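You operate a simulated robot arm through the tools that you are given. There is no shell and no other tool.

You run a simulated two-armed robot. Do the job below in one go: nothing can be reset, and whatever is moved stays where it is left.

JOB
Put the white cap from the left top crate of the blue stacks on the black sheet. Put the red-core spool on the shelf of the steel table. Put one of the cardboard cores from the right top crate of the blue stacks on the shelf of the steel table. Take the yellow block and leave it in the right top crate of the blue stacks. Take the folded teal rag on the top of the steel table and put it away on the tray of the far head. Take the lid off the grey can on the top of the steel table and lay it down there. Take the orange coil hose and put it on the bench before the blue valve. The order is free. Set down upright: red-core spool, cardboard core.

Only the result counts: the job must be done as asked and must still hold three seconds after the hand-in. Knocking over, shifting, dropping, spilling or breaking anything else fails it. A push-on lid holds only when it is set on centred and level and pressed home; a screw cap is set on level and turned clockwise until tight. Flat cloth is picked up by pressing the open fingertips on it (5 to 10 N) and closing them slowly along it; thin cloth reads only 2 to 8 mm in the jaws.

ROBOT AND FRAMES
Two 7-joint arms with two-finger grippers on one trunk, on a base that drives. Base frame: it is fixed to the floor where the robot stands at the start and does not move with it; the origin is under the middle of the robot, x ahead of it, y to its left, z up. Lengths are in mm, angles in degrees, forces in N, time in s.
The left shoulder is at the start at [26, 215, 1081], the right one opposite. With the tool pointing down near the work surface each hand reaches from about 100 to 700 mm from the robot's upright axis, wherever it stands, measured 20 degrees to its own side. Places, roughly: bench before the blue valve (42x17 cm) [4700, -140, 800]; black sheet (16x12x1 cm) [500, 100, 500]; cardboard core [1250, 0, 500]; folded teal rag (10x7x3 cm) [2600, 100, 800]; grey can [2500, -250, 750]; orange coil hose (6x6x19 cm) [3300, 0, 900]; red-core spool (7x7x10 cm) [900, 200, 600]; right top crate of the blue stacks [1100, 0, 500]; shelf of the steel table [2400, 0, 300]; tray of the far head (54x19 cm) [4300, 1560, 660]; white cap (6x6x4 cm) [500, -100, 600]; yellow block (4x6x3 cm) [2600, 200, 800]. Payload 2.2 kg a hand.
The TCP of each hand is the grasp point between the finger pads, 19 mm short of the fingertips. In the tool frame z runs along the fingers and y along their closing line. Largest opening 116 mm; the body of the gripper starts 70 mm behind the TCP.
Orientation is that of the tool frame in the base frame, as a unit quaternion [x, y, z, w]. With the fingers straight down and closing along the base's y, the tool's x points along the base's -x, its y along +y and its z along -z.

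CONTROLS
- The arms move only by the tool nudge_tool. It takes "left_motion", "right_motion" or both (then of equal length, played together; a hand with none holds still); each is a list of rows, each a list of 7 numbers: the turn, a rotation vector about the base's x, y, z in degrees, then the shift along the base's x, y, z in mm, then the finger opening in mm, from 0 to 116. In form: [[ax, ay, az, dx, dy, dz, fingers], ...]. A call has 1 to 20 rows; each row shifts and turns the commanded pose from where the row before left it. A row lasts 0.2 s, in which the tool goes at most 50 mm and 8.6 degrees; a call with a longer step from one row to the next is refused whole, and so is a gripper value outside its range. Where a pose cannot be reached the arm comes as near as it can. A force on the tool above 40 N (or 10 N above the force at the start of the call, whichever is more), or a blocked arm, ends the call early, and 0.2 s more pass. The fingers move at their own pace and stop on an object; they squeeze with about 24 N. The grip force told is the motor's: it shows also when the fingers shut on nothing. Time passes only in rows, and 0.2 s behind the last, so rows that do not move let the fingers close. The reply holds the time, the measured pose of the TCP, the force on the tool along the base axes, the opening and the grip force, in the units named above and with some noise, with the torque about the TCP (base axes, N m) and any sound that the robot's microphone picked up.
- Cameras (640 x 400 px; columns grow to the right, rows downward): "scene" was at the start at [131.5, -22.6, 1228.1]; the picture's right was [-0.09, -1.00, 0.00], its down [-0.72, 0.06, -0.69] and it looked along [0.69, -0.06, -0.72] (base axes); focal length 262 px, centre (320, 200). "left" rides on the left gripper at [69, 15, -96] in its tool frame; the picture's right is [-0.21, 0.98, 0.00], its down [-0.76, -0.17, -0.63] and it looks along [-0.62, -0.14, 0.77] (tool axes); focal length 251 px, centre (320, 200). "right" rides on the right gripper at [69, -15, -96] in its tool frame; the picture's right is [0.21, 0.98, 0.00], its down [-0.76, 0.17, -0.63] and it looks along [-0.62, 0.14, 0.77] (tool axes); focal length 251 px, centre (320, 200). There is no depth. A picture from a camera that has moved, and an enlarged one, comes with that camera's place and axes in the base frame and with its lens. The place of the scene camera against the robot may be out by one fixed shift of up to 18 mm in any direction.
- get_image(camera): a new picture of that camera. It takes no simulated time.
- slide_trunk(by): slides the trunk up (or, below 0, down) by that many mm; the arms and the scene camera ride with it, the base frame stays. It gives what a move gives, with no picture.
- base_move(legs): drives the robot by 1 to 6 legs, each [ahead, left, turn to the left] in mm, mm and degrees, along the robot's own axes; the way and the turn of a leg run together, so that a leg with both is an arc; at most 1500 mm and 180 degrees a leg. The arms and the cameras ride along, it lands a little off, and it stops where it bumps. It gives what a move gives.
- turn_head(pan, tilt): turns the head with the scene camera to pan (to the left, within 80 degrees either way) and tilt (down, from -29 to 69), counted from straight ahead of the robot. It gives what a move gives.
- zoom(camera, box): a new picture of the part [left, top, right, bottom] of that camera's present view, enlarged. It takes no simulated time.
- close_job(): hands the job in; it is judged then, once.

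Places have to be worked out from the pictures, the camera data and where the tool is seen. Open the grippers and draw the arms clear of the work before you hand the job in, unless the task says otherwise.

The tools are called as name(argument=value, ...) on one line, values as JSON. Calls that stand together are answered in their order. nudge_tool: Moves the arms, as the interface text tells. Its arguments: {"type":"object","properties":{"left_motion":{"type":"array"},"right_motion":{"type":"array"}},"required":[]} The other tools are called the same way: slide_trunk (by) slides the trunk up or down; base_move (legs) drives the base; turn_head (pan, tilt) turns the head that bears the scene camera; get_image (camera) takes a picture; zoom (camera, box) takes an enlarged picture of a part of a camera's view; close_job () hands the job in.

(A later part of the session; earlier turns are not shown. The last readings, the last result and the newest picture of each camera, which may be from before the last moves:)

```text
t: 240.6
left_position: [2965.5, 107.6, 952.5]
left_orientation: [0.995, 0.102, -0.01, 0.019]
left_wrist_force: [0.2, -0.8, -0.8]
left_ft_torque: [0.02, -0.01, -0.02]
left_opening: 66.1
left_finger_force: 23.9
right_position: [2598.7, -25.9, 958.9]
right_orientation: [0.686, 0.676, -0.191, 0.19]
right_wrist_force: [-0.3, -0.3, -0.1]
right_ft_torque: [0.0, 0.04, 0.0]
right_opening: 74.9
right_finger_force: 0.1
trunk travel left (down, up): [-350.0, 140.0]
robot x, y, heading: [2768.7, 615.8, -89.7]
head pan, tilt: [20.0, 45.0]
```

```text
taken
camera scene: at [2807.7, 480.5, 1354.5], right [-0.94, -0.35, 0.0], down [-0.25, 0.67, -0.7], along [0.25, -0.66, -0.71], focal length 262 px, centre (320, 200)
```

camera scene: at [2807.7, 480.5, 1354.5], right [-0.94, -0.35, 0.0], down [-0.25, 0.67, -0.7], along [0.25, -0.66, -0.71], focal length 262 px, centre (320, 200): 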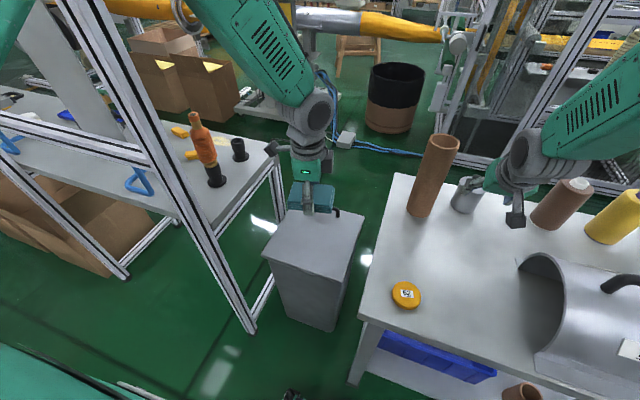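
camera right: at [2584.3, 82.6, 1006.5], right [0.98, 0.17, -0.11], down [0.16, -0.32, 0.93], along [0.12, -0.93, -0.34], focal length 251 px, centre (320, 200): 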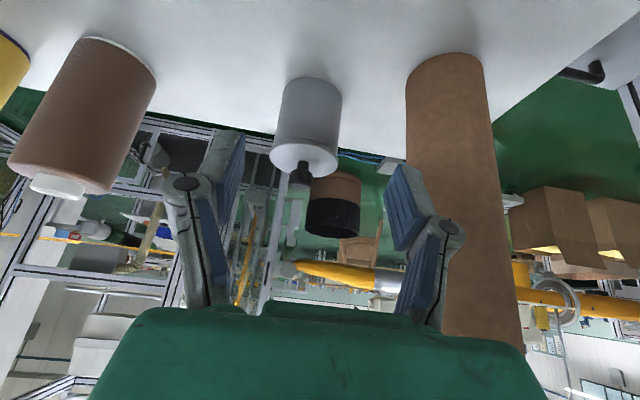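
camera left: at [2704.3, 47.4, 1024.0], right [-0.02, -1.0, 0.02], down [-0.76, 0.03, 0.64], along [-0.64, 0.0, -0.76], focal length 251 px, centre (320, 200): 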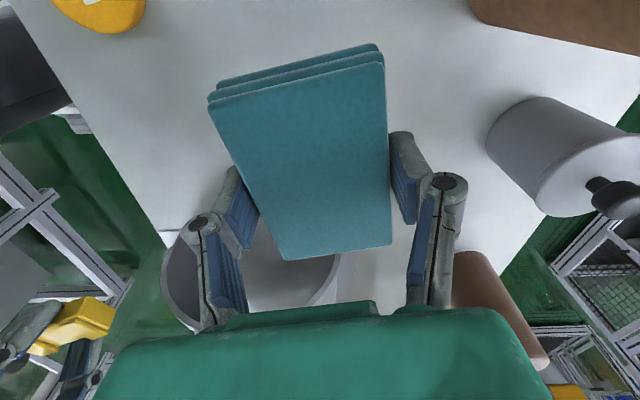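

Lid top ≈z 866, knob centre ≈(2592,−158,892). I drive 50 mm closer so the reach stays comfortable.

base_move(legs=[[52, 0, 0]])

nudge_tool(right_motion=[[0, 0, 0, 0, 0, 0, 75], [0, 0, 0, 0, 0, 0, 75], [0, 0, 0, -3, -15, 0, 75], [0, 0, 0, -3, -15, 0, 75], [0, 0, 0, 0, 0, 0, 75], [0, 0, 0, 0, 0, 0, 75]])

get_image(camera="right")

turn_head(pan=0, tilt=45)

get_image(camera="scene")

```text
t: 241.5
left_position: [2964.7, 56.8, 953.3]
left_orientation: [0.995, 0.102, -0.009, 0.021]
left_wrist_force: [-0.1, -0.7, -1.0]
left_ft_torque: [0.03, 0.0, -0.01]
left_opening: 66.0
left_finger_force: 24.0
right_position: [2598.8, -77.6, 958.2]
right_orientation: [0.686, 0.675, -0.191, 0.19]
right_wrist_force: [-0.4, 0.0, -0.1]
right_ft_torque: [-0.01, 0.01, 0.02]
right_opening: 75.4
right_finger_force: 0.1
trunk travel left (down, up): [-350.0, 140.0]
robot x, y, heading: [2770.7, 566.4, -89.4]
head pan, tilt: [20.0, 45.0]
```

```text
t: 242.9
left_position: [2964.6, 58.8, 954.0]
left_orientation: [0.994, 0.103, -0.009, 0.021]
left_wrist_force: [0.5, 0.3, -0.8]
left_ft_torque: [0.0, -0.01, -0.01]
left_opening: 66.2
left_finger_force: 23.4
right_position: [2594.7, -105.4, 960.3]
right_orientation: [0.685, 0.676, -0.192, 0.191]
right_wrist_force: [-0.9, 0.3, -0.4]
right_ft_torque: [0.0, 0.04, 0.02]
right_opening: 75.0
right_finger_force: 0.2
trunk travel left (down, up): [-350.0, 140.0]
robot x, y, heading: [2770.1, 563.4, -90.0]
head pan, tilt: [20.0, 45.0]
```

```text
taken
camera right: at [2579.1, 3.1, 1008.1], right [0.98, 0.17, -0.11], down [0.16, -0.32, 0.93], along [0.12, -0.93, -0.34], focal length 251 px, centre (320, 200)
```

right: 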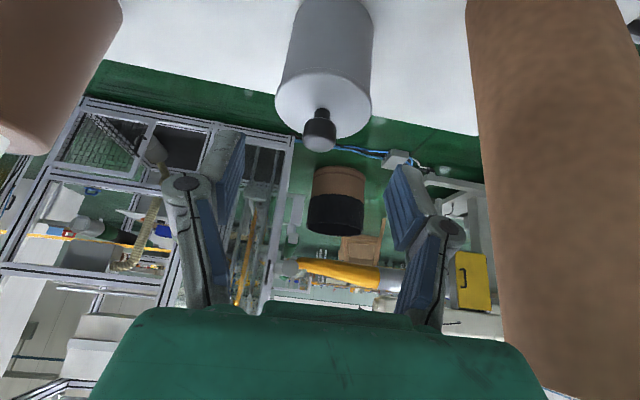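

```text
t: 243.7
left_position: [2965.2, 58.1, 954.7]
left_orientation: [0.994, 0.102, -0.01, 0.02]
left_wrist_force: [-0.6, 0.8, -0.9]
left_ft_torque: [0.03, -0.02, 0.05]
left_opening: 66.1
left_finger_force: 23.7
right_position: [2594.6, -105.6, 960.4]
right_orientation: [0.686, 0.676, -0.192, 0.191]
right_wrist_force: [0.1, -0.1, -0.4]
right_ft_torque: [0.02, 0.04, -0.03]
right_opening: 74.7
right_finger_force: 0.1
trunk travel left (down, up): [-350.0, 140.0]
robot x, y, heading: [2771.2, 563.6, -89.7]
head pan, tilt: [0.0, 45.0]
```

```text
taken
camera scene: at [2780.0, 423.1, 1354.5], right [-1.0, -0.01, 0.0], down [0.0, 0.71, -0.7], along [0.0, -0.7, -0.71], focal length 262 px, centre (320, 200)
```

scene: 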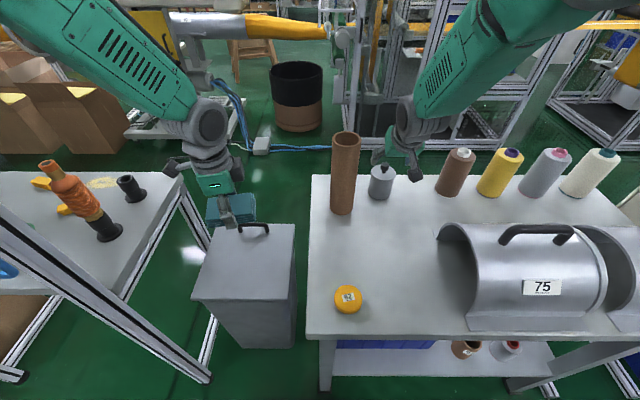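

Triangulated: lid top z≈886 at (2591,−136), knob centre z≈908. I approach along the tool axis with fingers at 50 mm.

nudge_tool(right_motion=[[0, 0, 0, -1, -9, -14, 50], [0, 0, 0, -1, -9, -14, 50], [0, 0, 0, -1, -7, -10, 50], [0, 0, 0, 0, 0, 0, 50], [0, 0, 0, 0, 0, 0, 50]])

get_image(camera="right")

zoom(camera="scene", box=[320, 90, 480, 220])

```text
t: 244.9
left_position: [2965.9, 57.9, 953.3]
left_orientation: [0.994, 0.102, -0.009, 0.021]
left_wrist_force: [-0.6, 0.0, -0.4]
left_ft_torque: [0.0, -0.02, 0.0]
left_opening: 66.1
left_finger_force: 24.8
right_position: [2589.3, -130.8, 922.5]
right_orientation: [0.686, 0.676, -0.192, 0.192]
right_wrist_force: [0.6, -0.6, -0.2]
right_ft_torque: [0.01, -0.03, 0.02]
right_opening: 49.9
right_finger_force: 0.0
trunk travel left (down, up): [-350.0, 140.0]
robot x, y, heading: [2770.4, 562.6, -89.7]
head pan, tilt: [0.0, 45.0]
```

```text
taken
camera right: at [2575.2, -22.6, 970.3], right [0.98, 0.17, -0.11], down [0.16, -0.32, 0.93], along [0.12, -0.93, -0.34], focal length 251 px, centre (320, 200)
```

right: 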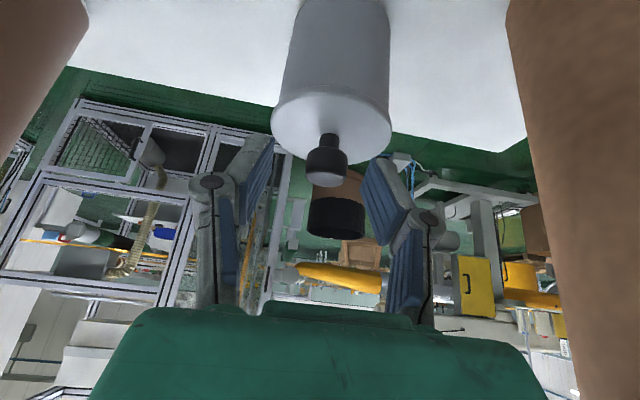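

```text
3.08 times, centred on (400, 155) of scene
camera zoom: at [2779.8, 422.9, 1354.5], right [-1.0, -0.01, 0.0], down [0.0, 0.71, -0.7], along [0.0, -0.7, -0.71], focal length 807 px, centre (74, 338)
```

zoom: 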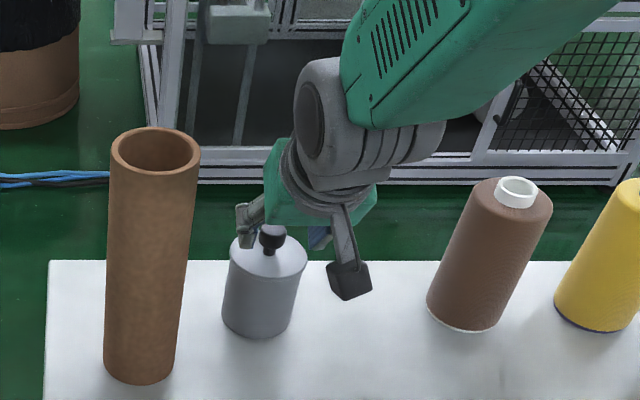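

The knob's head is at about (2591.5,−141,907). I advance the last bit and close gently on it.

nudge_tool(right_motion=[[0, 0, 0, 2, -6, -7, 50], [0, 0, 0, 0, -4, -5, 50], [0, 0, 0, 0, 0, 0, 50], [0, 0, 0, 0, 0, 0, 35], [0, 0, 0, 0, 0, 0, 20], [0, 0, 0, 0, 0, 0, 10], [0, 0, 0, 0, 0, 0, 10]])

get_image(camera="right")

zoom(camera="scene", box=[320, 90, 480, 220])

```text
t: 246.5
left_position: [2965.8, 58.0, 953.8]
left_orientation: [0.995, 0.102, -0.01, 0.02]
left_wrist_force: [0.4, -0.2, -0.7]
left_ft_torque: [0.0, 0.0, 0.01]
left_opening: 66.3
left_finger_force: 24.2
right_position: [2592.4, -140.6, 910.6]
right_orientation: [0.686, 0.675, -0.193, 0.191]
right_wrist_force: [1.2, -0.3, 1.0]
right_ft_torque: [-0.12, -0.01, 0.03]
right_opening: 24.0
right_finger_force: 24.1
trunk travel left (down, up): [-350.0, 140.0]
robot x, y, heading: [2770.1, 564.5, -89.5]
head pan, tilt: [0.0, 45.0]
```

```text
taken
camera right: at [2577.8, -32.3, 959.4], right [0.98, 0.17, -0.11], down [0.16, -0.32, 0.93], along [0.12, -0.93, -0.34], focal length 251 px, centre (320, 200)
```

right: 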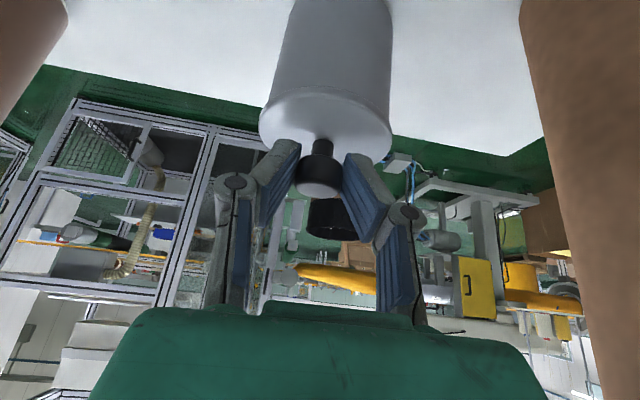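

```text
3.08 times, centred on (400, 155) of scene
camera zoom: at [2780.1, 423.0, 1354.5], right [-1.0, -0.01, 0.0], down [0.0, 0.71, -0.7], along [0.0, -0.7, -0.71], focal length 807 px, centre (74, 338)
```

zoom: 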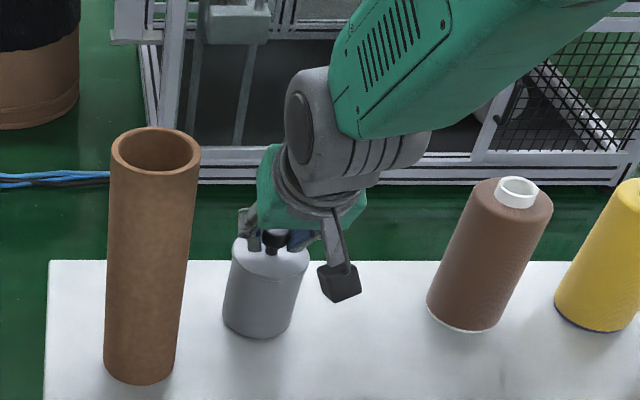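

Knob gripped (24 mm). I lift slowly, watching the force and whether the can stays.

nudge_tool(right_motion=[[0, 0, 0, 0, 0, 2, 5], [0, 0, 0, 0, 0, 2, 5], [0, 0, 0, 0, 0, 0, 5]])

nudge_tool(right_motion=[[0, 0, 0, 0, 0, 3, 5], [0, 0, 0, 0, 0, 3, 5], [0, 0, 0, 0, 0, 0, 5]])

zoom(camera="scene", box=[320, 90, 480, 220])

get_image(camera="right")

```text
t: 247.3
left_position: [2964.5, 59.3, 953.6]
left_orientation: [0.995, 0.101, -0.008, 0.02]
left_wrist_force: [-0.4, 0.5, 0.0]
left_ft_torque: [0.0, 0.0, 0.01]
left_opening: 66.0
left_finger_force: 23.8
right_position: [2591.7, -140.7, 913.9]
right_orientation: [0.686, 0.675, -0.192, 0.191]
right_wrist_force: [-0.3, -0.4, -2.4]
right_ft_torque: [0.02, 0.0, -0.01]
right_opening: 23.6
right_finger_force: 24.1
trunk travel left (down, up): [-350.0, 140.0]
robot x, y, heading: [2775.2, 563.2, -89.6]
head pan, tilt: [0.0, 45.0]
```

```text
t: 248.1
left_position: [2965.6, 58.2, 953.7]
left_orientation: [0.994, 0.103, -0.009, 0.02]
left_wrist_force: [1.2, 0.8, -1.2]
left_ft_torque: [-0.01, 0.02, 0.01]
left_opening: 65.9
left_finger_force: 23.7
right_position: [2591.1, -139.9, 919.8]
right_orientation: [0.686, 0.676, -0.192, 0.19]
right_wrist_force: [0.8, 0.9, -1.8]
right_ft_torque: [0.03, -0.02, -0.02]
right_opening: 23.8
right_finger_force: 24.1
trunk travel left (down, up): [-350.0, 140.0]
robot x, y, heading: [2772.7, 562.7, -89.6]
head pan, tilt: [0.0, 45.0]
```

```text
3.08 times, centred on (400, 155) of scene
camera zoom: at [2779.8, 422.5, 1354.4], right [-1.0, -0.01, 0.0], down [0.0, 0.71, -0.7], along [0.0, -0.7, -0.71], focal length 807 px, centre (74, 338)
```

zoom: 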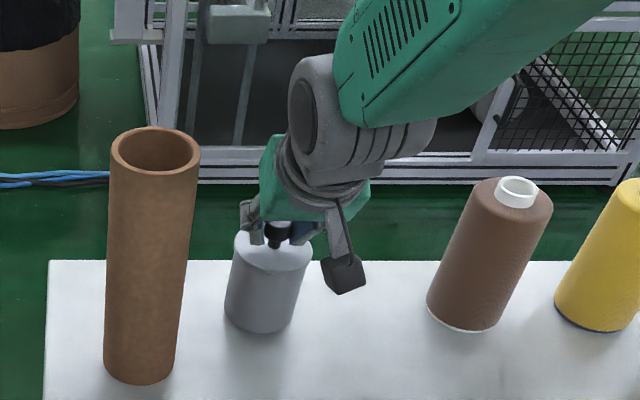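

```text
taken
camera right: at [2577.1, -31.6, 968.0], right [0.98, 0.17, -0.11], down [0.16, -0.32, 0.93], along [0.12, -0.93, -0.34], focal length 251 px, centre (320, 200)
```

right: 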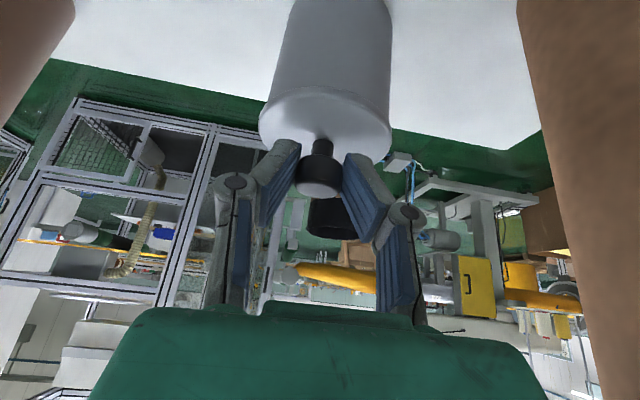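

The can came up together with the lid (bottom edge moved too), so it needs a second hand to hold it. I set it back down carefully and release.

nudge_tool(right_motion=[[0, 0, 0, 0, 0, -4, 5], [0, 0, 0, 0, 0, -3, 5], [0, 0, 0, 0, 0, 0, 5]])

nudge_tool(right_motion=[[0, 0, 0, 0, 0, -2, 5], [0, 0, 0, 0, 0, 0, 5]])

nudge_tool(right_motion=[[0, 0, 0, 0, 0, -1.5, 5], [0, 0, 0, 0, 0, 0, 5]])

```text
t: 248.9
left_position: [2964.9, 58.3, 953.5]
left_orientation: [0.994, 0.103, -0.009, 0.02]
left_wrist_force: [0.2, 0.0, -0.5]
left_ft_torque: [0.01, 0.03, -0.03]
left_opening: 65.8
left_finger_force: 24.2
right_position: [2592.7, -139.8, 913.0]
right_orientation: [0.686, 0.675, -0.192, 0.191]
right_wrist_force: [0.2, -0.1, -1.4]
right_ft_torque: [0.01, -0.03, 0.01]
right_opening: 23.7
right_finger_force: 24.0
trunk travel left (down, up): [-350.0, 140.0]
robot x, y, heading: [2772.4, 567.9, -89.7]
head pan, tilt: [0.0, 45.0]
```

```text
t: 249.5
left_position: [2963.5, 59.4, 953.5]
left_orientation: [0.995, 0.102, -0.009, 0.02]
left_wrist_force: [0.0, -0.3, -0.4]
left_ft_torque: [0.01, 0.03, 0.01]
left_opening: 66.1
left_finger_force: 23.4
right_position: [2591.8, -140.6, 911.3]
right_orientation: [0.686, 0.675, -0.191, 0.191]
right_wrist_force: [1.0, 0.2, -0.2]
right_ft_torque: [0.01, -0.01, 0.0]
right_opening: 23.9
right_finger_force: 23.8
trunk travel left (down, up): [-350.0, 140.0]
robot x, y, heading: [2771.9, 566.2, -89.6]
head pan, tilt: [0.0, 45.0]
```

```text
t: 250.1
left_position: [2965.2, 59.5, 952.5]
left_orientation: [0.995, 0.102, -0.009, 0.022]
left_wrist_force: [0.9, 0.0, -1.1]
left_ft_torque: [-0.01, -0.02, 0.04]
left_opening: 66.3
left_finger_force: 23.6
right_position: [2593.2, -139.6, 910.2]
right_orientation: [0.686, 0.675, -0.193, 0.191]
right_wrist_force: [1.8, 0.8, 6.1]
right_ft_torque: [0.08, 0.11, -0.02]
right_opening: 23.5
right_finger_force: 24.1
trunk travel left (down, up): [-350.0, 140.0]
robot x, y, heading: [2770.7, 567.4, -89.8]
head pan, tilt: [0.0, 45.0]
```

Contact again (6 N). I check the picture against the lifted one before releasing.

zoom(camera="scene", box=[360, 130, 420, 190])

zoom(camera="right", box=[240, 40, 420, 200])

```text
6.67 times, centred on (390, 160) of scene
camera zoom: at [2780.6, 424.2, 1354.7], right [-1.0, -0.01, 0.0], down [0.0, 0.71, -0.7], along [0.0, -0.7, -0.71], focal length 1749 px, centre (-147, 467)
```

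zoom: 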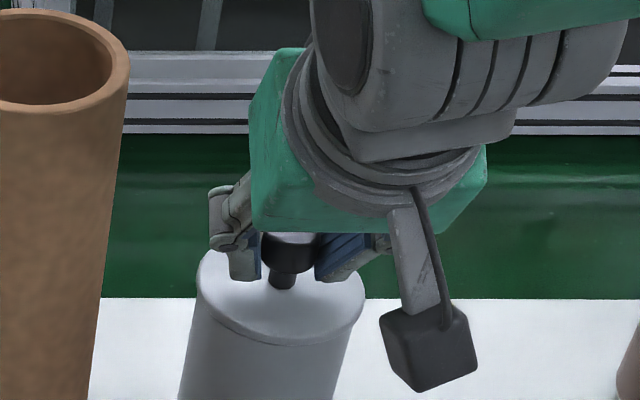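

```text
2.50 times, centred on (330, 120) of right
camera zoom: at [2577.9, -31.7, 958.8], right [0.98, 0.17, -0.11], down [0.16, -0.32, 0.94], along [0.12, -0.93, -0.34], focal length 629 px, centre (295, 400)
```

zoom: 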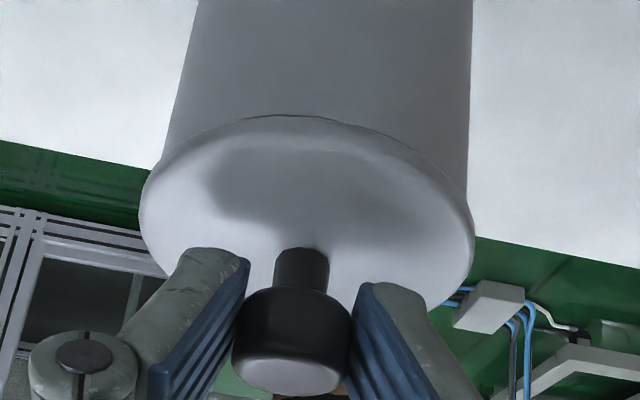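

The lid is a push-on cap slightly wider than the can; it needs the can held. I release the knob and back out along the tool axis, to return later with the left hand free.

nudge_tool(right_motion=[[0, 0, 0, 0, 0, 0, 28], [0, 0, 0, 0, 0, 0, 40], [0, 0, 0, 0, 0, 0, 50], [0, 0, 0, 0, 9, 15, 50], [0, 0, 0, 0, 15, 25, 50], [0, 0, 0, 0, 20, 30, 50], [0, 0, 0, 0, 0, 0, 50]])

get_image(camera="right")

turn_head(pan=45, tilt=35)

get_image(camera="scene")

```text
t: 251.7
left_position: [2966.0, 57.2, 952.2]
left_orientation: [0.995, 0.102, -0.01, 0.02]
left_wrist_force: [0.5, 0.2, -1.3]
left_ft_torque: [0.0, -0.01, -0.02]
left_opening: 66.0
left_finger_force: 24.5
right_position: [2594.2, -94.9, 979.7]
right_orientation: [0.686, 0.676, -0.192, 0.189]
right_wrist_force: [0.7, -0.4, 0.1]
right_ft_torque: [0.02, 0.01, 0.0]
right_opening: 50.3
right_finger_force: 0.0
trunk travel left (down, up): [-350.0, 140.0]
robot x, y, heading: [2769.7, 565.3, -89.5]
head pan, tilt: [0.0, 45.0]
```

```text
taken
camera right: at [2578.6, 13.6, 1027.5], right [0.98, 0.17, -0.11], down [0.16, -0.32, 0.93], along [0.12, -0.93, -0.34], focal length 251 px, centre (320, 200)
```

right: 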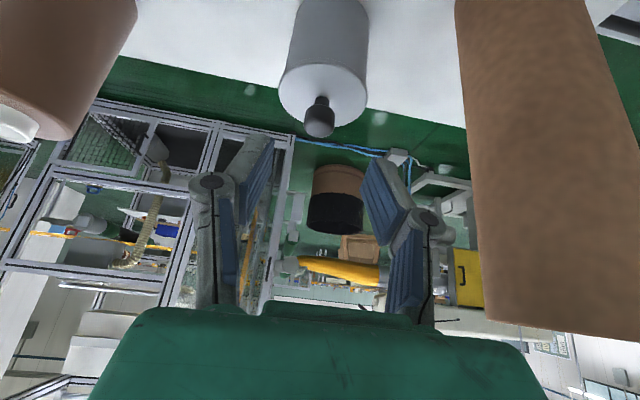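

```text
t: 252.8
left_position: [2965.7, 58.5, 954.2]
left_orientation: [0.994, 0.103, -0.01, 0.021]
left_wrist_force: [-0.2, 0.1, -0.6]
left_ft_torque: [-0.01, 0.01, 0.03]
left_opening: 65.9
left_finger_force: 24.0
right_position: [2593.8, -94.3, 979.4]
right_orientation: [0.686, 0.675, -0.192, 0.19]
right_wrist_force: [-0.5, -0.5, 0.0]
right_ft_torque: [-0.03, 0.02, 0.02]
right_opening: 49.9
right_finger_force: 0.1
trunk travel left (down, up): [-350.0, 140.0]
robot x, y, heading: [2774.6, 562.3, -89.8]
head pan, tilt: [45.0, 35.0]
```

```text
taken
camera scene: at [2842.1, 442.3, 1369.3], right [-0.7, -0.71, 0.0], down [-0.41, 0.41, -0.82], along [0.58, -0.57, -0.58], focal length 262 px, centre (320, 200)
```

scene: 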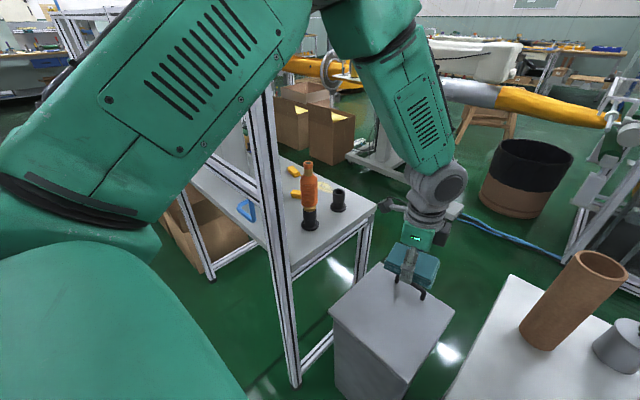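

Good overview: the hose stands near (3322,17) on its bench behind a post near (3266,177). I back off from the table, straighten the right hand and go for the rag's tray first.

base_move(legs=[[-400, 0, 0]])

nudge_tool(right_motion=[[7.8, 0, 0, -10, 20, 0, 80], [7.8, 0, 0, -10, 25, 0, 80], [7.8, 0, 0, -10, 25, 0, 80], [7.8, 0, 0, -10, 25, 0, 80], [0, 0, 0, -10, 25, 0, 80], [0, 0, 0, 0, 25, 0, 80], [0, 0, 0, 0, 0, 0, 80]])

turn_head(pan=75, tilt=15)

get_image(camera="scene")

```text
t: 255.3
left_position: [2964.2, 459.3, 953.4]
left_orientation: [0.994, 0.103, -0.009, 0.021]
left_wrist_force: [0.1, 0.8, -0.7]
left_ft_torque: [0.0, -0.01, 0.03]
left_opening: 66.4
left_finger_force: 24.3
right_position: [2592.8, 305.8, 980.3]
right_orientation: [0.686, 0.676, -0.192, 0.191]
right_wrist_force: [0.1, 0.6, 0.4]
right_ft_torque: [-0.05, -0.03, -0.01]
right_opening: 49.9
right_finger_force: 0.1
trunk travel left (down, up): [-350.0, 140.0]
robot x, y, heading: [2769.6, 964.3, -89.6]
head pan, tilt: [45.0, 35.0]
```

```text
t: 256.9
left_position: [2964.5, 463.0, 954.3]
left_orientation: [0.994, 0.103, -0.009, 0.022]
left_wrist_force: [-0.2, 0.4, -0.8]
left_ft_torque: [0.01, 0.0, -0.02]
left_opening: 66.4
left_finger_force: 23.9
right_position: [2541.2, 453.6, 981.3]
right_orientation: [0.711, 0.703, -0.004, 0.001]
right_wrist_force: [0.4, -0.4, -1.4]
right_ft_torque: [-0.01, -0.01, 0.02]
right_opening: 80.1
right_finger_force: 0.1
trunk travel left (down, up): [-350.0, 140.0]
robot x, y, heading: [2769.1, 967.5, -89.5]
head pan, tilt: [45.0, 35.0]
```

```text
t: 257.9
left_position: [2962.8, 462.2, 955.6]
left_orientation: [0.994, 0.103, -0.008, 0.024]
left_wrist_force: [-0.8, -1.2, 0.2]
left_ft_torque: [0.01, 0.0, 0.03]
left_opening: 66.1
left_finger_force: 24.3
right_position: [2541.6, 455.2, 981.8]
right_orientation: [0.711, 0.703, -0.004, 0.001]
right_wrist_force: [0.2, -0.3, -0.5]
right_ft_torque: [0.01, 0.02, 0.0]
right_opening: 80.2
right_finger_force: 0.0
trunk travel left (down, up): [-350.0, 140.0]
robot x, y, heading: [2770.6, 963.3, -89.6]
head pan, tilt: [75.0, 15.0]
```

```text
taken
camera scene: at [2866.8, 881.3, 1401.5], right [-0.25, -0.97, 0.0], down [-0.25, 0.07, -0.97], along [0.93, -0.24, -0.26], focal length 262 px, centre (320, 200)
```

scene: 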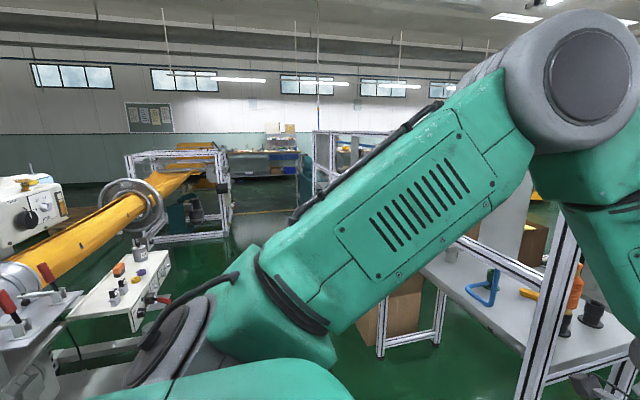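

The white tray with small bottles near (4230,1550) is the far head's tray. I turn to face +x and drive toward it.

base_move(legs=[[0, 0, 89.6], [750, 0, 0]])

turn_head(pan=20, tilt=35)

get_image(camera="scene")

```text
t: 265.9
left_position: [4033.9, 1181.3, 955.4]
left_orientation: [0.624, 0.781, 0.01, 0.022]
left_wrist_force: [0.1, 0.3, -1.0]
left_ft_torque: [0.02, 0.01, 0.01]
left_opening: 66.0
left_finger_force: 24.0
right_position: [4049.5, 760.4, 981.0]
right_orientation: [-0.001, 1.0, -0.002, 0.004]
right_wrist_force: [-0.1, -0.7, 0.7]
right_ft_torque: [-0.02, -0.01, -0.01]
right_opening: 80.1
right_finger_force: 0.2
trunk travel left (down, up): [-350.0, 140.0]
robot x, y, heading: [3534.3, 978.2, 1.3]
head pan, tilt: [75.0, 15.0]
```

```text
t: 267.1
left_position: [4030.8, 1180.6, 957.0]
left_orientation: [0.625, 0.78, 0.011, 0.024]
left_wrist_force: [-1.3, -0.5, 0.4]
left_ft_torque: [-0.03, -0.02, 0.01]
left_opening: 66.4
left_finger_force: 24.0
right_position: [4046.2, 760.6, 982.5]
right_orientation: [-0.001, 1.0, -0.001, 0.006]
right_wrist_force: [-0.5, 0.9, 0.1]
right_ft_torque: [-0.01, -0.02, 0.0]
right_opening: 80.0
right_finger_force: 0.1
trunk travel left (down, up): [-350.0, 140.0]
robot x, y, heading: [3538.7, 978.0, 1.4]
head pan, tilt: [20.0, 35.0]
```

```text
taken
camera scene: at [3668.5, 998.0, 1369.4], right [0.36, -0.93, 0.0], down [-0.54, -0.21, -0.82], along [0.76, 0.3, -0.58], focal length 262 px, centre (320, 200)
```

scene: 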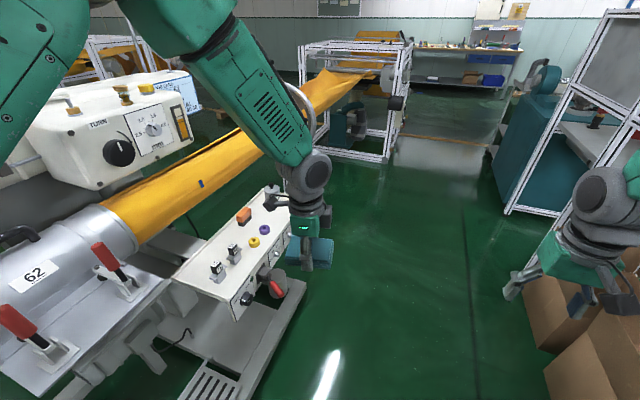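

I zoom in on the white tray to find a free place for the rag.

zoom(camera="scene", box=[160, 170, 340, 330])

get_image(camera="left")

```text
2.50 times, centred on (250, 250) of scene
camera zoom: at [3668.5, 998.0, 1369.4], right [0.36, -0.93, 0.0], down [-0.54, -0.21, -0.82], along [0.76, 0.3, -0.58], focal length 656 px, centre (495, 75)
```

zoom: 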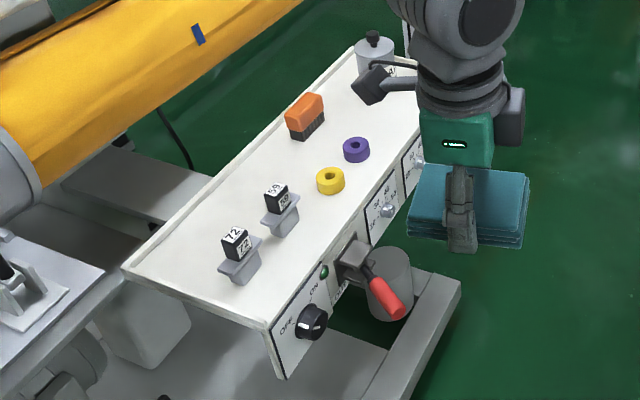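

```text
taken
camera left: at [4025.5, 1253.0, 1052.3], right [1.0, 0.01, 0.05], down [-0.03, -0.77, 0.64], along [0.04, -0.64, -0.77], focal length 251 px, centre (320, 200)
```

left: 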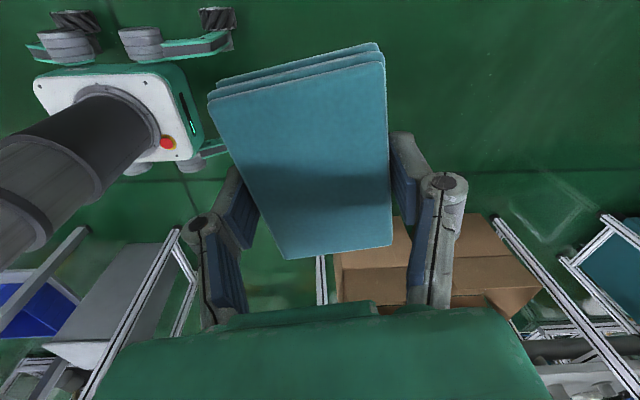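

The tray is the console top at about x 4010–4560, y 1430–1657, with some small things on it; it must be approached from its front (−y side). I drive ahead and look at it from its front before turning.

base_move(legs=[[700, -60, -1.3]])

turn_head(pan=78, tilt=35)

get_image(camera="scene")

turn_head(pan=0, tilt=30)

get_image(camera="scene")

```text
t: 271.0
left_position: [4734.7, 1124.6, 957.8]
left_orientation: [0.632, 0.775, 0.011, 0.024]
left_wrist_force: [-0.7, -0.5, 0.5]
left_ft_torque: [-0.01, 0.02, -0.01]
left_opening: 66.0
left_finger_force: 23.6
right_position: [4743.8, 704.1, 983.3]
right_orientation: [0.007, 1.0, -0.003, 0.006]
right_wrist_force: [-0.8, -0.2, -0.5]
right_ft_torque: [0.0, 0.03, 0.01]
right_opening: 80.1
right_finger_force: 0.1
trunk travel left (down, up): [-350.0, 140.0]
robot x, y, heading: [4234.2, 930.7, 0.3]
head pan, tilt: [20.0, 35.0]
```

```text
t: 272.2
left_position: [4731.7, 1124.8, 960.2]
left_orientation: [0.63, 0.776, 0.011, 0.024]
left_wrist_force: [-0.3, -0.1, 0.0]
left_ft_torque: [-0.02, -0.03, 0.01]
left_opening: 66.3
left_finger_force: 24.1
right_position: [4739.4, 703.7, 985.4]
right_orientation: [0.007, 1.0, -0.002, 0.007]
right_wrist_force: [0.0, -0.8, -0.5]
right_ft_torque: [-0.04, -0.02, -0.01]
right_opening: 80.1
right_finger_force: 0.0
trunk travel left (down, up): [-350.0, 140.0]
robot x, y, heading: [4235.1, 930.6, 0.2]
head pan, tilt: [78.0, 35.0]
```

```text
taken
camera scene: at [4304.1, 1003.1, 1369.6], right [0.98, -0.2, 0.0], down [-0.12, -0.56, -0.82], along [0.16, 0.8, -0.57], focal length 262 px, centre (320, 200)
```

scene: 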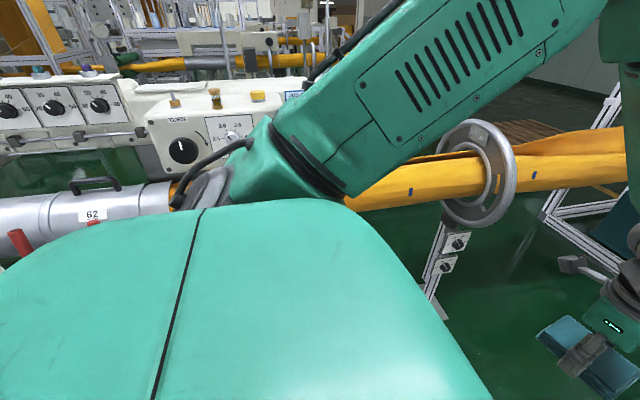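

```text
t: 273.8
left_position: [4732.2, 1124.1, 957.9]
left_orientation: [0.631, 0.775, 0.011, 0.025]
left_wrist_force: [-0.6, -0.2, 0.1]
left_ft_torque: [-0.03, 0.01, 0.02]
left_opening: 66.2
left_finger_force: 24.7
right_position: [4740.1, 703.7, 984.6]
right_orientation: [0.007, 1.0, -0.002, 0.007]
right_wrist_force: [-1.1, -1.1, -0.4]
right_ft_torque: [0.0, -0.02, 0.02]
right_opening: 80.0
right_finger_force: 0.0
trunk travel left (down, up): [-350.0, 140.0]
robot x, y, heading: [4238.4, 931.6, 0.2]
head pan, tilt: [0.0, 30.0]
```

```text
taken
camera scene: at [4376.9, 917.4, 1377.1], right [0.01, -1.0, 0.0], down [-0.5, 0.0, -0.86], along [0.86, 0.01, -0.5], focal length 262 px, centre (320, 200)
```

scene: 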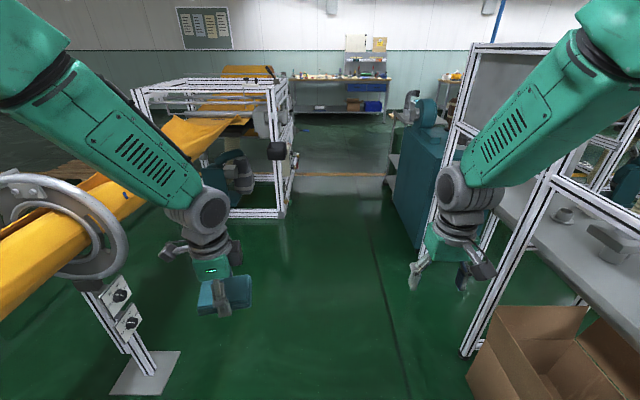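

The roll behind the tray is beyond y≈1700, so there is room. I turn left to face the tray.

base_move(legs=[[0, 0, 89.8]])

turn_head(pan=0, tilt=45)

get_image(camera="scene")

get_image(camera="right")

```text
t: 278.0
left_position: [4035.0, 1425.0, 959.4]
left_orientation: [-0.11, 0.994, 0.026, 0.01]
left_wrist_force: [-0.3, -0.2, -0.5]
left_ft_torque: [0.03, 0.02, -0.02]
left_opening: 66.0
left_finger_force: 24.1
right_position: [4455.7, 1440.4, 985.3]
right_orientation: [0.708, -0.707, -0.003, -0.006]
right_wrist_force: [-0.3, 1.1, 0.6]
right_ft_torque: [-0.02, -0.01, 0.01]
right_opening: 80.0
right_finger_force: 0.0
trunk travel left (down, up): [-350.0, 140.0]
robot x, y, heading: [4236.0, 929.3, 91.2]
head pan, tilt: [0.0, 30.0]
```

```text
t: 278.8
left_position: [4033.9, 1421.5, 961.7]
left_orientation: [-0.11, 0.993, 0.028, 0.009]
left_wrist_force: [0.0, 0.1, -0.3]
left_ft_torque: [0.01, 0.02, -0.01]
left_opening: 66.4
left_finger_force: 23.7
right_position: [4457.5, 1435.4, 987.5]
right_orientation: [0.707, -0.707, -0.006, -0.009]
right_wrist_force: [0.1, -0.7, 0.0]
right_ft_torque: [0.01, 0.03, -0.02]
right_opening: 80.1
right_finger_force: 0.0
trunk travel left (down, up): [-350.0, 140.0]
robot x, y, heading: [4233.1, 930.5, 91.4]
head pan, tilt: [0.0, 45.0]
```

```text
taken
camera scene: at [4239.1, 1041.7, 1354.6], right [1.0, 0.02, 0.0], down [0.02, -0.71, -0.7], along [-0.02, 0.7, -0.71], focal length 262 px, centre (320, 200)
```

scene: 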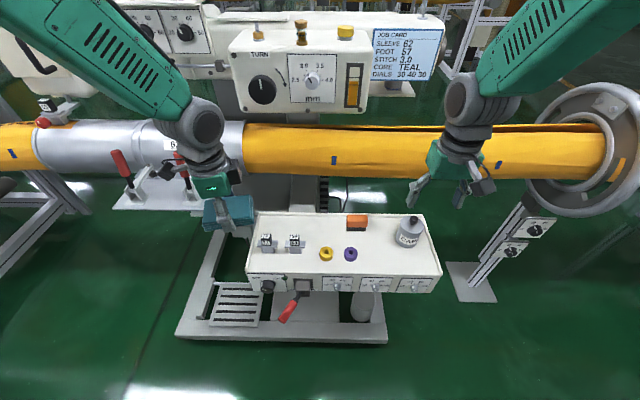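

```text
taken
camera right: at [4469.9, 1364.0, 1084.0], right [-0.98, -0.22, -0.01], down [-0.17, 0.74, 0.65], along [-0.13, 0.63, -0.76], focal length 251 px, centre (320, 200)
```

right: 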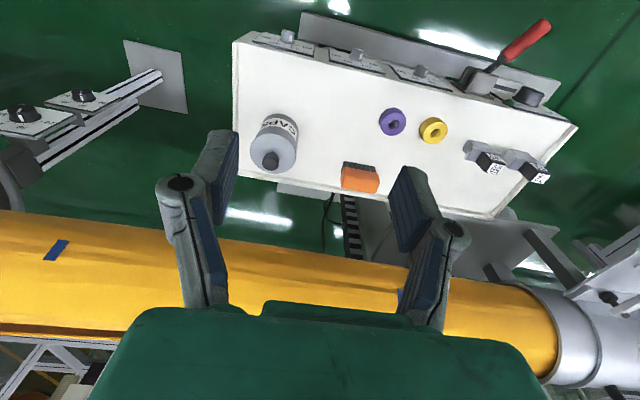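

The tray (z≈660) is clear in view. The roomiest free spot is behind the yellow ring, centred near (4225,1590). I strafe right and move closer so the left hand gets over it.

base_move(legs=[[0, -190, -1.4], [110, 0, 0]])

nudge_tool(left_motion=[[0, 0, 0, 0, 0, 0, 40], [0, 0, 0, 0, 0, 0, 40], [0, 0, 0, 0, 0, 0, 40], [0, 0, 0, 0, 0, 0, 40], [0, 0, 0, 0, 0, 0, 40], [0, 0, 0, 0, 0, 0, 40], [0, 0, 0, 0, 0, 0, 40], [0, 0, 0, 0, 0, 0, 40], [0, 0, 0, 0, 0, 0, 40], [0, 0, 0, 0, 0, 0, 40]])

get_image(camera="scene")

get_image(camera="left")

get_image(camera="right")

```text
t: 281.1
left_position: [4219.4, 1537.5, 958.1]
left_orientation: [-0.099, 0.995, 0.027, 0.016]
left_wrist_force: [-0.8, 0.6, -0.1]
left_ft_torque: [0.01, -0.09, -0.02]
left_opening: 66.0
left_finger_force: 23.8
right_position: [4640.7, 1542.9, 990.5]
right_orientation: [-0.7, 0.714, 0.001, 0.013]
right_wrist_force: [-1.2, 0.2, 0.2]
right_ft_torque: [-0.02, -0.04, -0.01]
right_opening: 79.9
right_finger_force: 0.0
trunk travel left (down, up): [-350.0, 140.0]
robot x, y, heading: [4417.8, 1042.5, 89.7]
head pan, tilt: [0.0, 45.0]
```

```text
t: 283.3
left_position: [4243.8, 1535.3, 964.7]
left_orientation: [-0.1, 0.995, 0.029, 0.003]
left_wrist_force: [0.5, -0.4, 0.4]
left_ft_torque: [0.0, 0.04, 0.03]
left_opening: 66.1
left_finger_force: 24.1
right_position: [4666.5, 1539.4, 985.1]
right_orientation: [-0.7, 0.715, 0.009, 0.006]
right_wrist_force: [0.8, 1.0, -0.3]
right_ft_torque: [-0.02, 0.03, -0.03]
right_opening: 80.0
right_finger_force: 0.1
trunk travel left (down, up): [-350.0, 140.0]
robot x, y, heading: [4422.4, 1041.7, 90.1]
head pan, tilt: [0.0, 45.0]
```

```text
taken
camera scene: at [4445.1, 1152.9, 1354.4], right [1.0, 0.0, -0.01], down [-0.01, -0.71, -0.7], along [-0.01, 0.7, -0.71], focal length 262 px, centre (320, 200)
```

scene: 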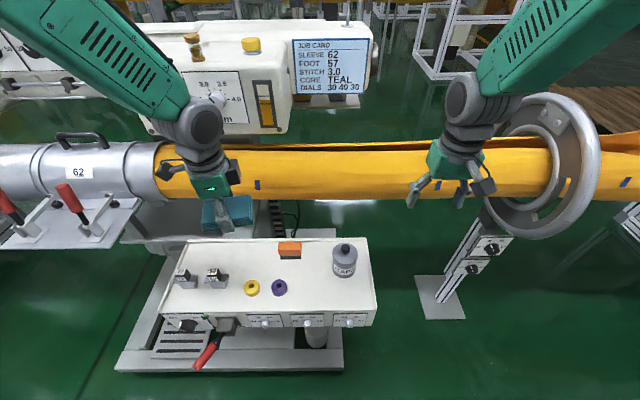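

```text
taken
camera left: at [4172.0, 1530.1, 1060.0], right [0.02, 1.0, 0.06], down [0.77, -0.05, 0.63], along [0.63, 0.03, -0.77], focal length 251 px, centre (320, 200)
```

left: 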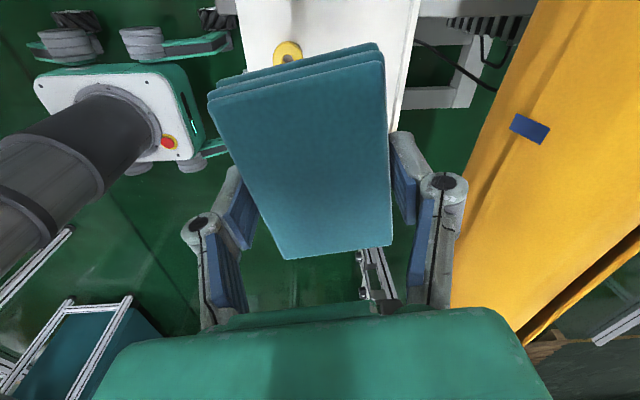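

```text
taken
camera right: at [4679.3, 1466.8, 1082.0], right [-0.98, -0.19, 0.0], down [-0.15, 0.75, 0.65], along [-0.13, 0.64, -0.76], focal length 251 px, centre (320, 200)
```

right: 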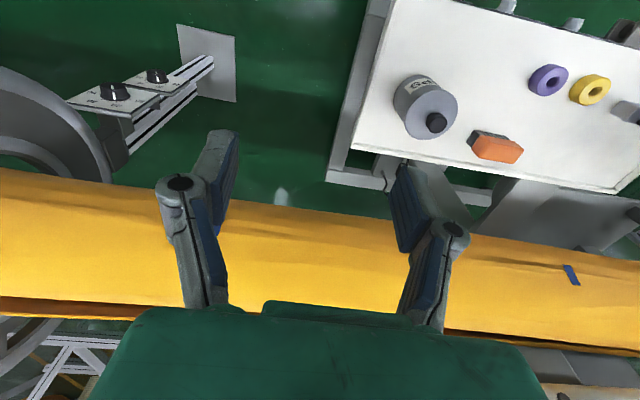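

The body still sways; I wait for it to settle and level the left hand (about 2°).

nudge_tool(left_motion=[[0, 0, 0, 0, 0, 0, 40], [0, 0, 0, 0, 0, 0, 40], [0, 0, 0, 0, 0, 0, 40], [0, 0, 0, 0, 0, 0, 40], [0, 0, 0, 0, 0, 0, 40], [0, 0, 0, 0, 0, 0, 40], [0, 0, 0, 0, 0, 0, 40], [0, 0, 0, 0, 0, 0, 40], [0, 0, 0, 0, 0, 0, 40], [0, 0, 0, 0, 0, 0, 40], [0, 0, 0, 0, 0, 0, 40], [0, 0, 0, 0, 0, 0, 40], [0, 0, 0, 0, 0, 0, 40], [0, 0, 0, 0, 0, 0, 40], [0, 0, 0, 0, 0, 0, 40], [0, 0, 0, 0, 0, 0, 40], [0, 0, 0, 0, 0, 0, 40], [0, 0, 0, 0, 0, 0, 40], [0, 0, 0, 0, 0, 0, 40], [0, 0, 0, 0, 0, 0, 40]])

nudge_tool(left_motion=[[0, 0, 0, 0, 0, 0, 40], [0, 0, 0, 0, 0, 0, 40], [0, 0, 0, 0, 0, 0, 40], [0, 0, 0, 0, 0, 0, 40]])

get_image(camera="left")

```text
t: 287.5
left_position: [4242.1, 1534.8, 964.0]
left_orientation: [-0.098, 0.995, 0.03, 0.005]
left_wrist_force: [1.0, 1.1, -0.1]
left_ft_torque: [0.05, 0.05, 0.01]
left_opening: 66.1
left_finger_force: 23.9
right_position: [4665.4, 1540.2, 986.4]
right_orientation: [-0.699, 0.715, 0.009, 0.005]
right_wrist_force: [0.6, -0.2, -0.4]
right_ft_torque: [0.0, 0.0, 0.01]
right_opening: 80.3
right_finger_force: 0.0
trunk travel left (down, up): [-350.0, 140.0]
robot x, y, heading: [4423.6, 1043.3, 89.9]
head pan, tilt: [0.0, 45.0]
```

```text
t: 288.5
left_position: [4241.5, 1535.0, 964.3]
left_orientation: [-0.1, 0.995, 0.029, 0.005]
left_wrist_force: [0.2, 0.2, -0.2]
left_ft_torque: [-0.01, 0.05, -0.03]
left_opening: 66.1
left_finger_force: 23.5
right_position: [4663.8, 1539.6, 985.7]
right_orientation: [-0.7, 0.715, 0.009, 0.006]
right_wrist_force: [0.3, -0.1, 0.1]
right_ft_torque: [0.0, 0.02, -0.01]
right_opening: 79.8
right_finger_force: 0.1
trunk travel left (down, up): [-350.0, 140.0]
robot x, y, heading: [4418.8, 1045.2, 89.9]
head pan, tilt: [0.0, 45.0]
```

```text
taken
camera left: at [4169.2, 1530.2, 1059.5], right [0.02, 1.0, 0.06], down [0.77, -0.05, 0.63], along [0.64, 0.04, -0.77], focal length 251 px, centre (320, 200)
```

left: 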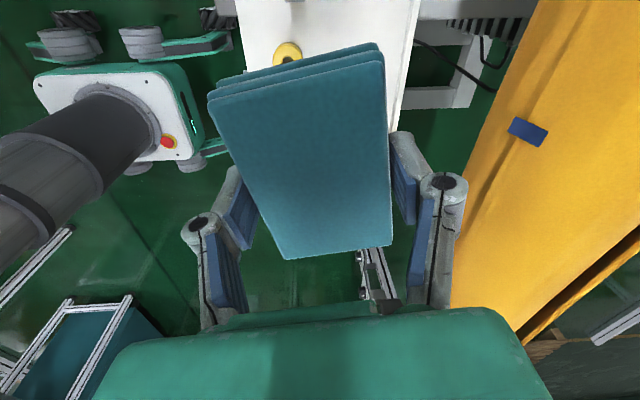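

Settled. I move over the chosen spot, align the rag with the tray and level the hand, then descend to about 40 mm above.

nudge_tool(left_motion=[[-1.1, -0.4, -5.7, -8, 20, 0, 40], [-1.1, -0.4, -5.8, -8, 20, 0, 40], [0, 0, 0, 0, 15, 0, 40], [0, 0, 0, 0, 0, -40, 40], [0, 0, 0, 0, 0, -40, 40], [0, 0, 0, 0, 0, -40, 40], [0, 0, 0, 0, 0, -40, 40], [0, 0, 0, 0, 0, 0, 40]])

get_image(camera="left")

get_image(camera="scene")

```text
t: 290.3
left_position: [4222.1, 1590.4, 804.9]
left_orientation: [0.001, 1.0, 0.009, 0.014]
left_wrist_force: [0.6, 0.6, 0.2]
left_ft_torque: [0.02, 0.02, 0.02]
left_opening: 66.2
left_finger_force: 23.7
right_position: [4659.7, 1539.0, 987.8]
right_orientation: [-0.7, 0.714, 0.009, 0.008]
right_wrist_force: [0.5, -0.8, 0.0]
right_ft_torque: [0.02, 0.03, -0.04]
right_opening: 79.7
right_finger_force: 0.1
trunk travel left (down, up): [-350.0, 140.0]
robot x, y, heading: [4422.7, 1042.5, 89.8]
head pan, tilt: [0.0, 45.0]
```

```text
taken
camera left: at [4149.0, 1602.7, 898.6], right [0.21, 0.98, 0.02], down [0.74, -0.18, 0.65], along [0.64, -0.12, -0.76], focal length 251 px, centre (320, 200)
```

left: 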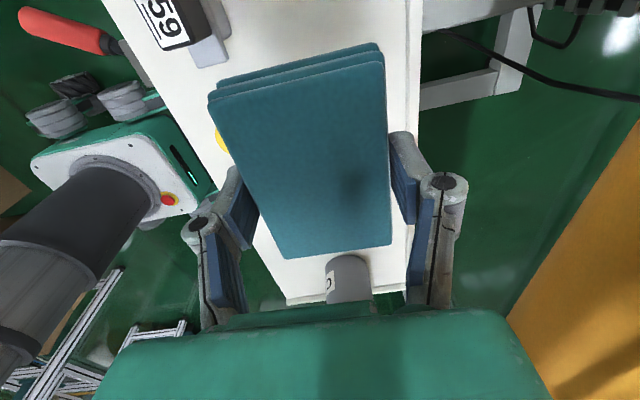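

```text
taken
camera scene: at [4430.5, 1152.9, 1354.6], right [1.0, 0.0, 0.0], down [0.0, -0.71, -0.7], along [0.0, 0.7, -0.71], focal length 262 px, centre (320, 200)
```

scene: 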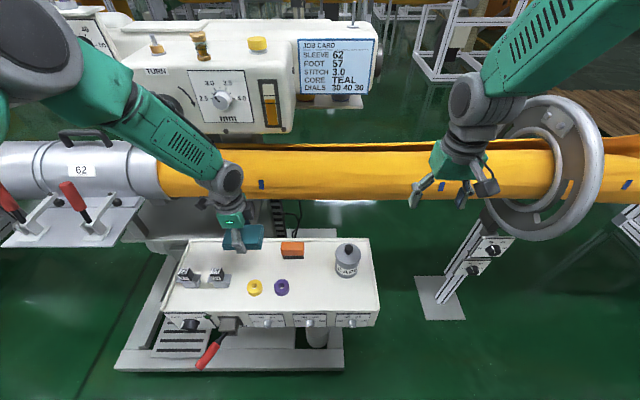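

Placement looks free all round. I lower to just above the tray, then step down watching the force.

nudge_tool(left_motion=[[0, 0, 0, 0, -3, -35, 40], [0, 0, 0, 0, 0, -35, 40], [0, 0, 0, 0, 0, -20, 40], [0, 0, 0, 0, 0, -8, 40], [0, 0, 0, 0, 0, 0, 40]])

nudge_tool(left_motion=[[0, 0, 0, 0, 0, -5, 40], [0, 0, 0, 0, 0, -5, 40], [0, 0, 0, 0, 0, 0, 40]])

get_image(camera="left")

```text
t: 291.5
left_position: [4219.1, 1586.4, 704.8]
left_orientation: [0.0, 1.0, 0.008, 0.015]
left_wrist_force: [0.4, 0.4, -0.7]
left_ft_torque: [0.03, -0.01, 0.0]
left_opening: 66.0
left_finger_force: 24.3
right_position: [4655.9, 1539.2, 987.5]
right_orientation: [-0.7, 0.714, 0.007, 0.007]
right_wrist_force: [-0.3, 0.3, 0.6]
right_ft_torque: [-0.02, -0.03, -0.02]
right_opening: 80.1
right_finger_force: 0.1
trunk travel left (down, up): [-350.0, 140.0]
robot x, y, heading: [4422.7, 1038.6, 89.9]
head pan, tilt: [0.0, 45.0]
```

```text
t: 292.3
left_position: [4217.5, 1586.7, 694.4]
left_orientation: [0.0, 1.0, 0.009, 0.016]
left_wrist_force: [-0.2, 0.5, -0.3]
left_ft_torque: [-0.03, 0.01, 0.03]
left_opening: 65.9
left_finger_force: 24.0
right_position: [4657.4, 1539.3, 987.0]
right_orientation: [-0.7, 0.714, 0.007, 0.007]
right_wrist_force: [0.0, 0.2, 0.6]
right_ft_torque: [-0.02, 0.04, 0.01]
right_opening: 80.0
right_finger_force: 0.0
trunk travel left (down, up): [-350.0, 140.0]
robot x, y, heading: [4419.7, 1040.0, 90.1]
head pan, tilt: [0.0, 45.0]
```

```text
taken
camera left: at [4145.7, 1599.7, 788.3], right [0.21, 0.98, 0.02], down [0.74, -0.18, 0.65], along [0.64, -0.12, -0.76], focal length 251 px, centre (320, 200)
```

left: 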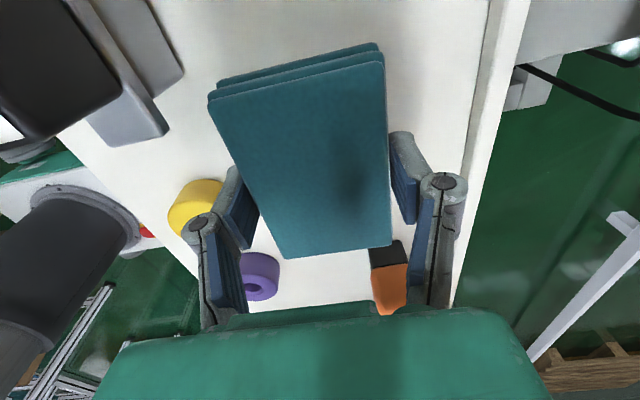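

Close now: the yellow ring is near the front finger, so I shift 6 mm to the rear and 3 mm left, then continue down.

nudge_tool(left_motion=[[0, 0, 0, -3, 6, 0, 40], [0, 0, 0, 0, 0, -3, 40], [0, 0, 0, 0, 0, 0, 40]])

nudge_tool(left_motion=[[0, 0, 0, 0, 0, -3, 40], [0, 0, 0, 0, 0, 0, 40]])

nudge_tool(left_motion=[[0, 0, 0, 0, 0, -3, 40], [0, 0, 0, 0, 0, 0, 40]])

```text
t: 293.1
left_position: [4215.4, 1592.3, 690.3]
left_orientation: [0.0, 1.0, 0.009, 0.015]
left_wrist_force: [0.2, 0.0, -0.2]
left_ft_torque: [0.02, 0.03, 0.0]
left_opening: 65.8
left_finger_force: 24.4
right_position: [4656.3, 1539.6, 987.5]
right_orientation: [-0.7, 0.714, 0.008, 0.007]
right_wrist_force: [-0.1, 0.1, 0.3]
right_ft_torque: [-0.02, -0.02, -0.02]
right_opening: 79.8
right_finger_force: 0.1
trunk travel left (down, up): [-350.0, 140.0]
robot x, y, heading: [4421.4, 1041.4, 89.9]
head pan, tilt: [0.0, 45.0]
```

```text
t: 293.7
left_position: [4215.5, 1592.3, 689.1]
left_orientation: [-0.001, 1.0, 0.008, 0.016]
left_wrist_force: [0.5, -0.6, 0.3]
left_ft_torque: [0.01, -0.01, 0.0]
left_opening: 66.4
left_finger_force: 24.7
right_position: [4656.0, 1540.5, 986.4]
right_orientation: [-0.7, 0.714, 0.008, 0.008]
right_wrist_force: [-0.1, 0.1, -0.4]
right_ft_torque: [0.0, 0.01, 0.02]
right_opening: 79.6
right_finger_force: 0.0
trunk travel left (down, up): [-350.0, 140.0]
robot x, y, heading: [4419.7, 1041.0, 89.9]
head pan, tilt: [0.0, 45.0]
```

```text
t: 294.3
left_position: [4214.6, 1592.5, 686.7]
left_orientation: [0.0, 1.0, 0.008, 0.015]
left_wrist_force: [-0.4, 0.5, -0.6]
left_ft_torque: [-0.02, -0.04, 0.03]
left_opening: 66.1
left_finger_force: 23.6
right_position: [4657.6, 1539.6, 987.5]
right_orientation: [-0.7, 0.714, 0.007, 0.008]
right_wrist_force: [0.4, -0.9, -1.6]
right_ft_torque: [-0.01, -0.03, -0.01]
right_opening: 80.1
right_finger_force: 0.1
trunk travel left (down, up): [-350.0, 140.0]
robot x, y, heading: [4422.9, 1045.7, 89.9]
head pan, tilt: [0.0, 45.0]
```

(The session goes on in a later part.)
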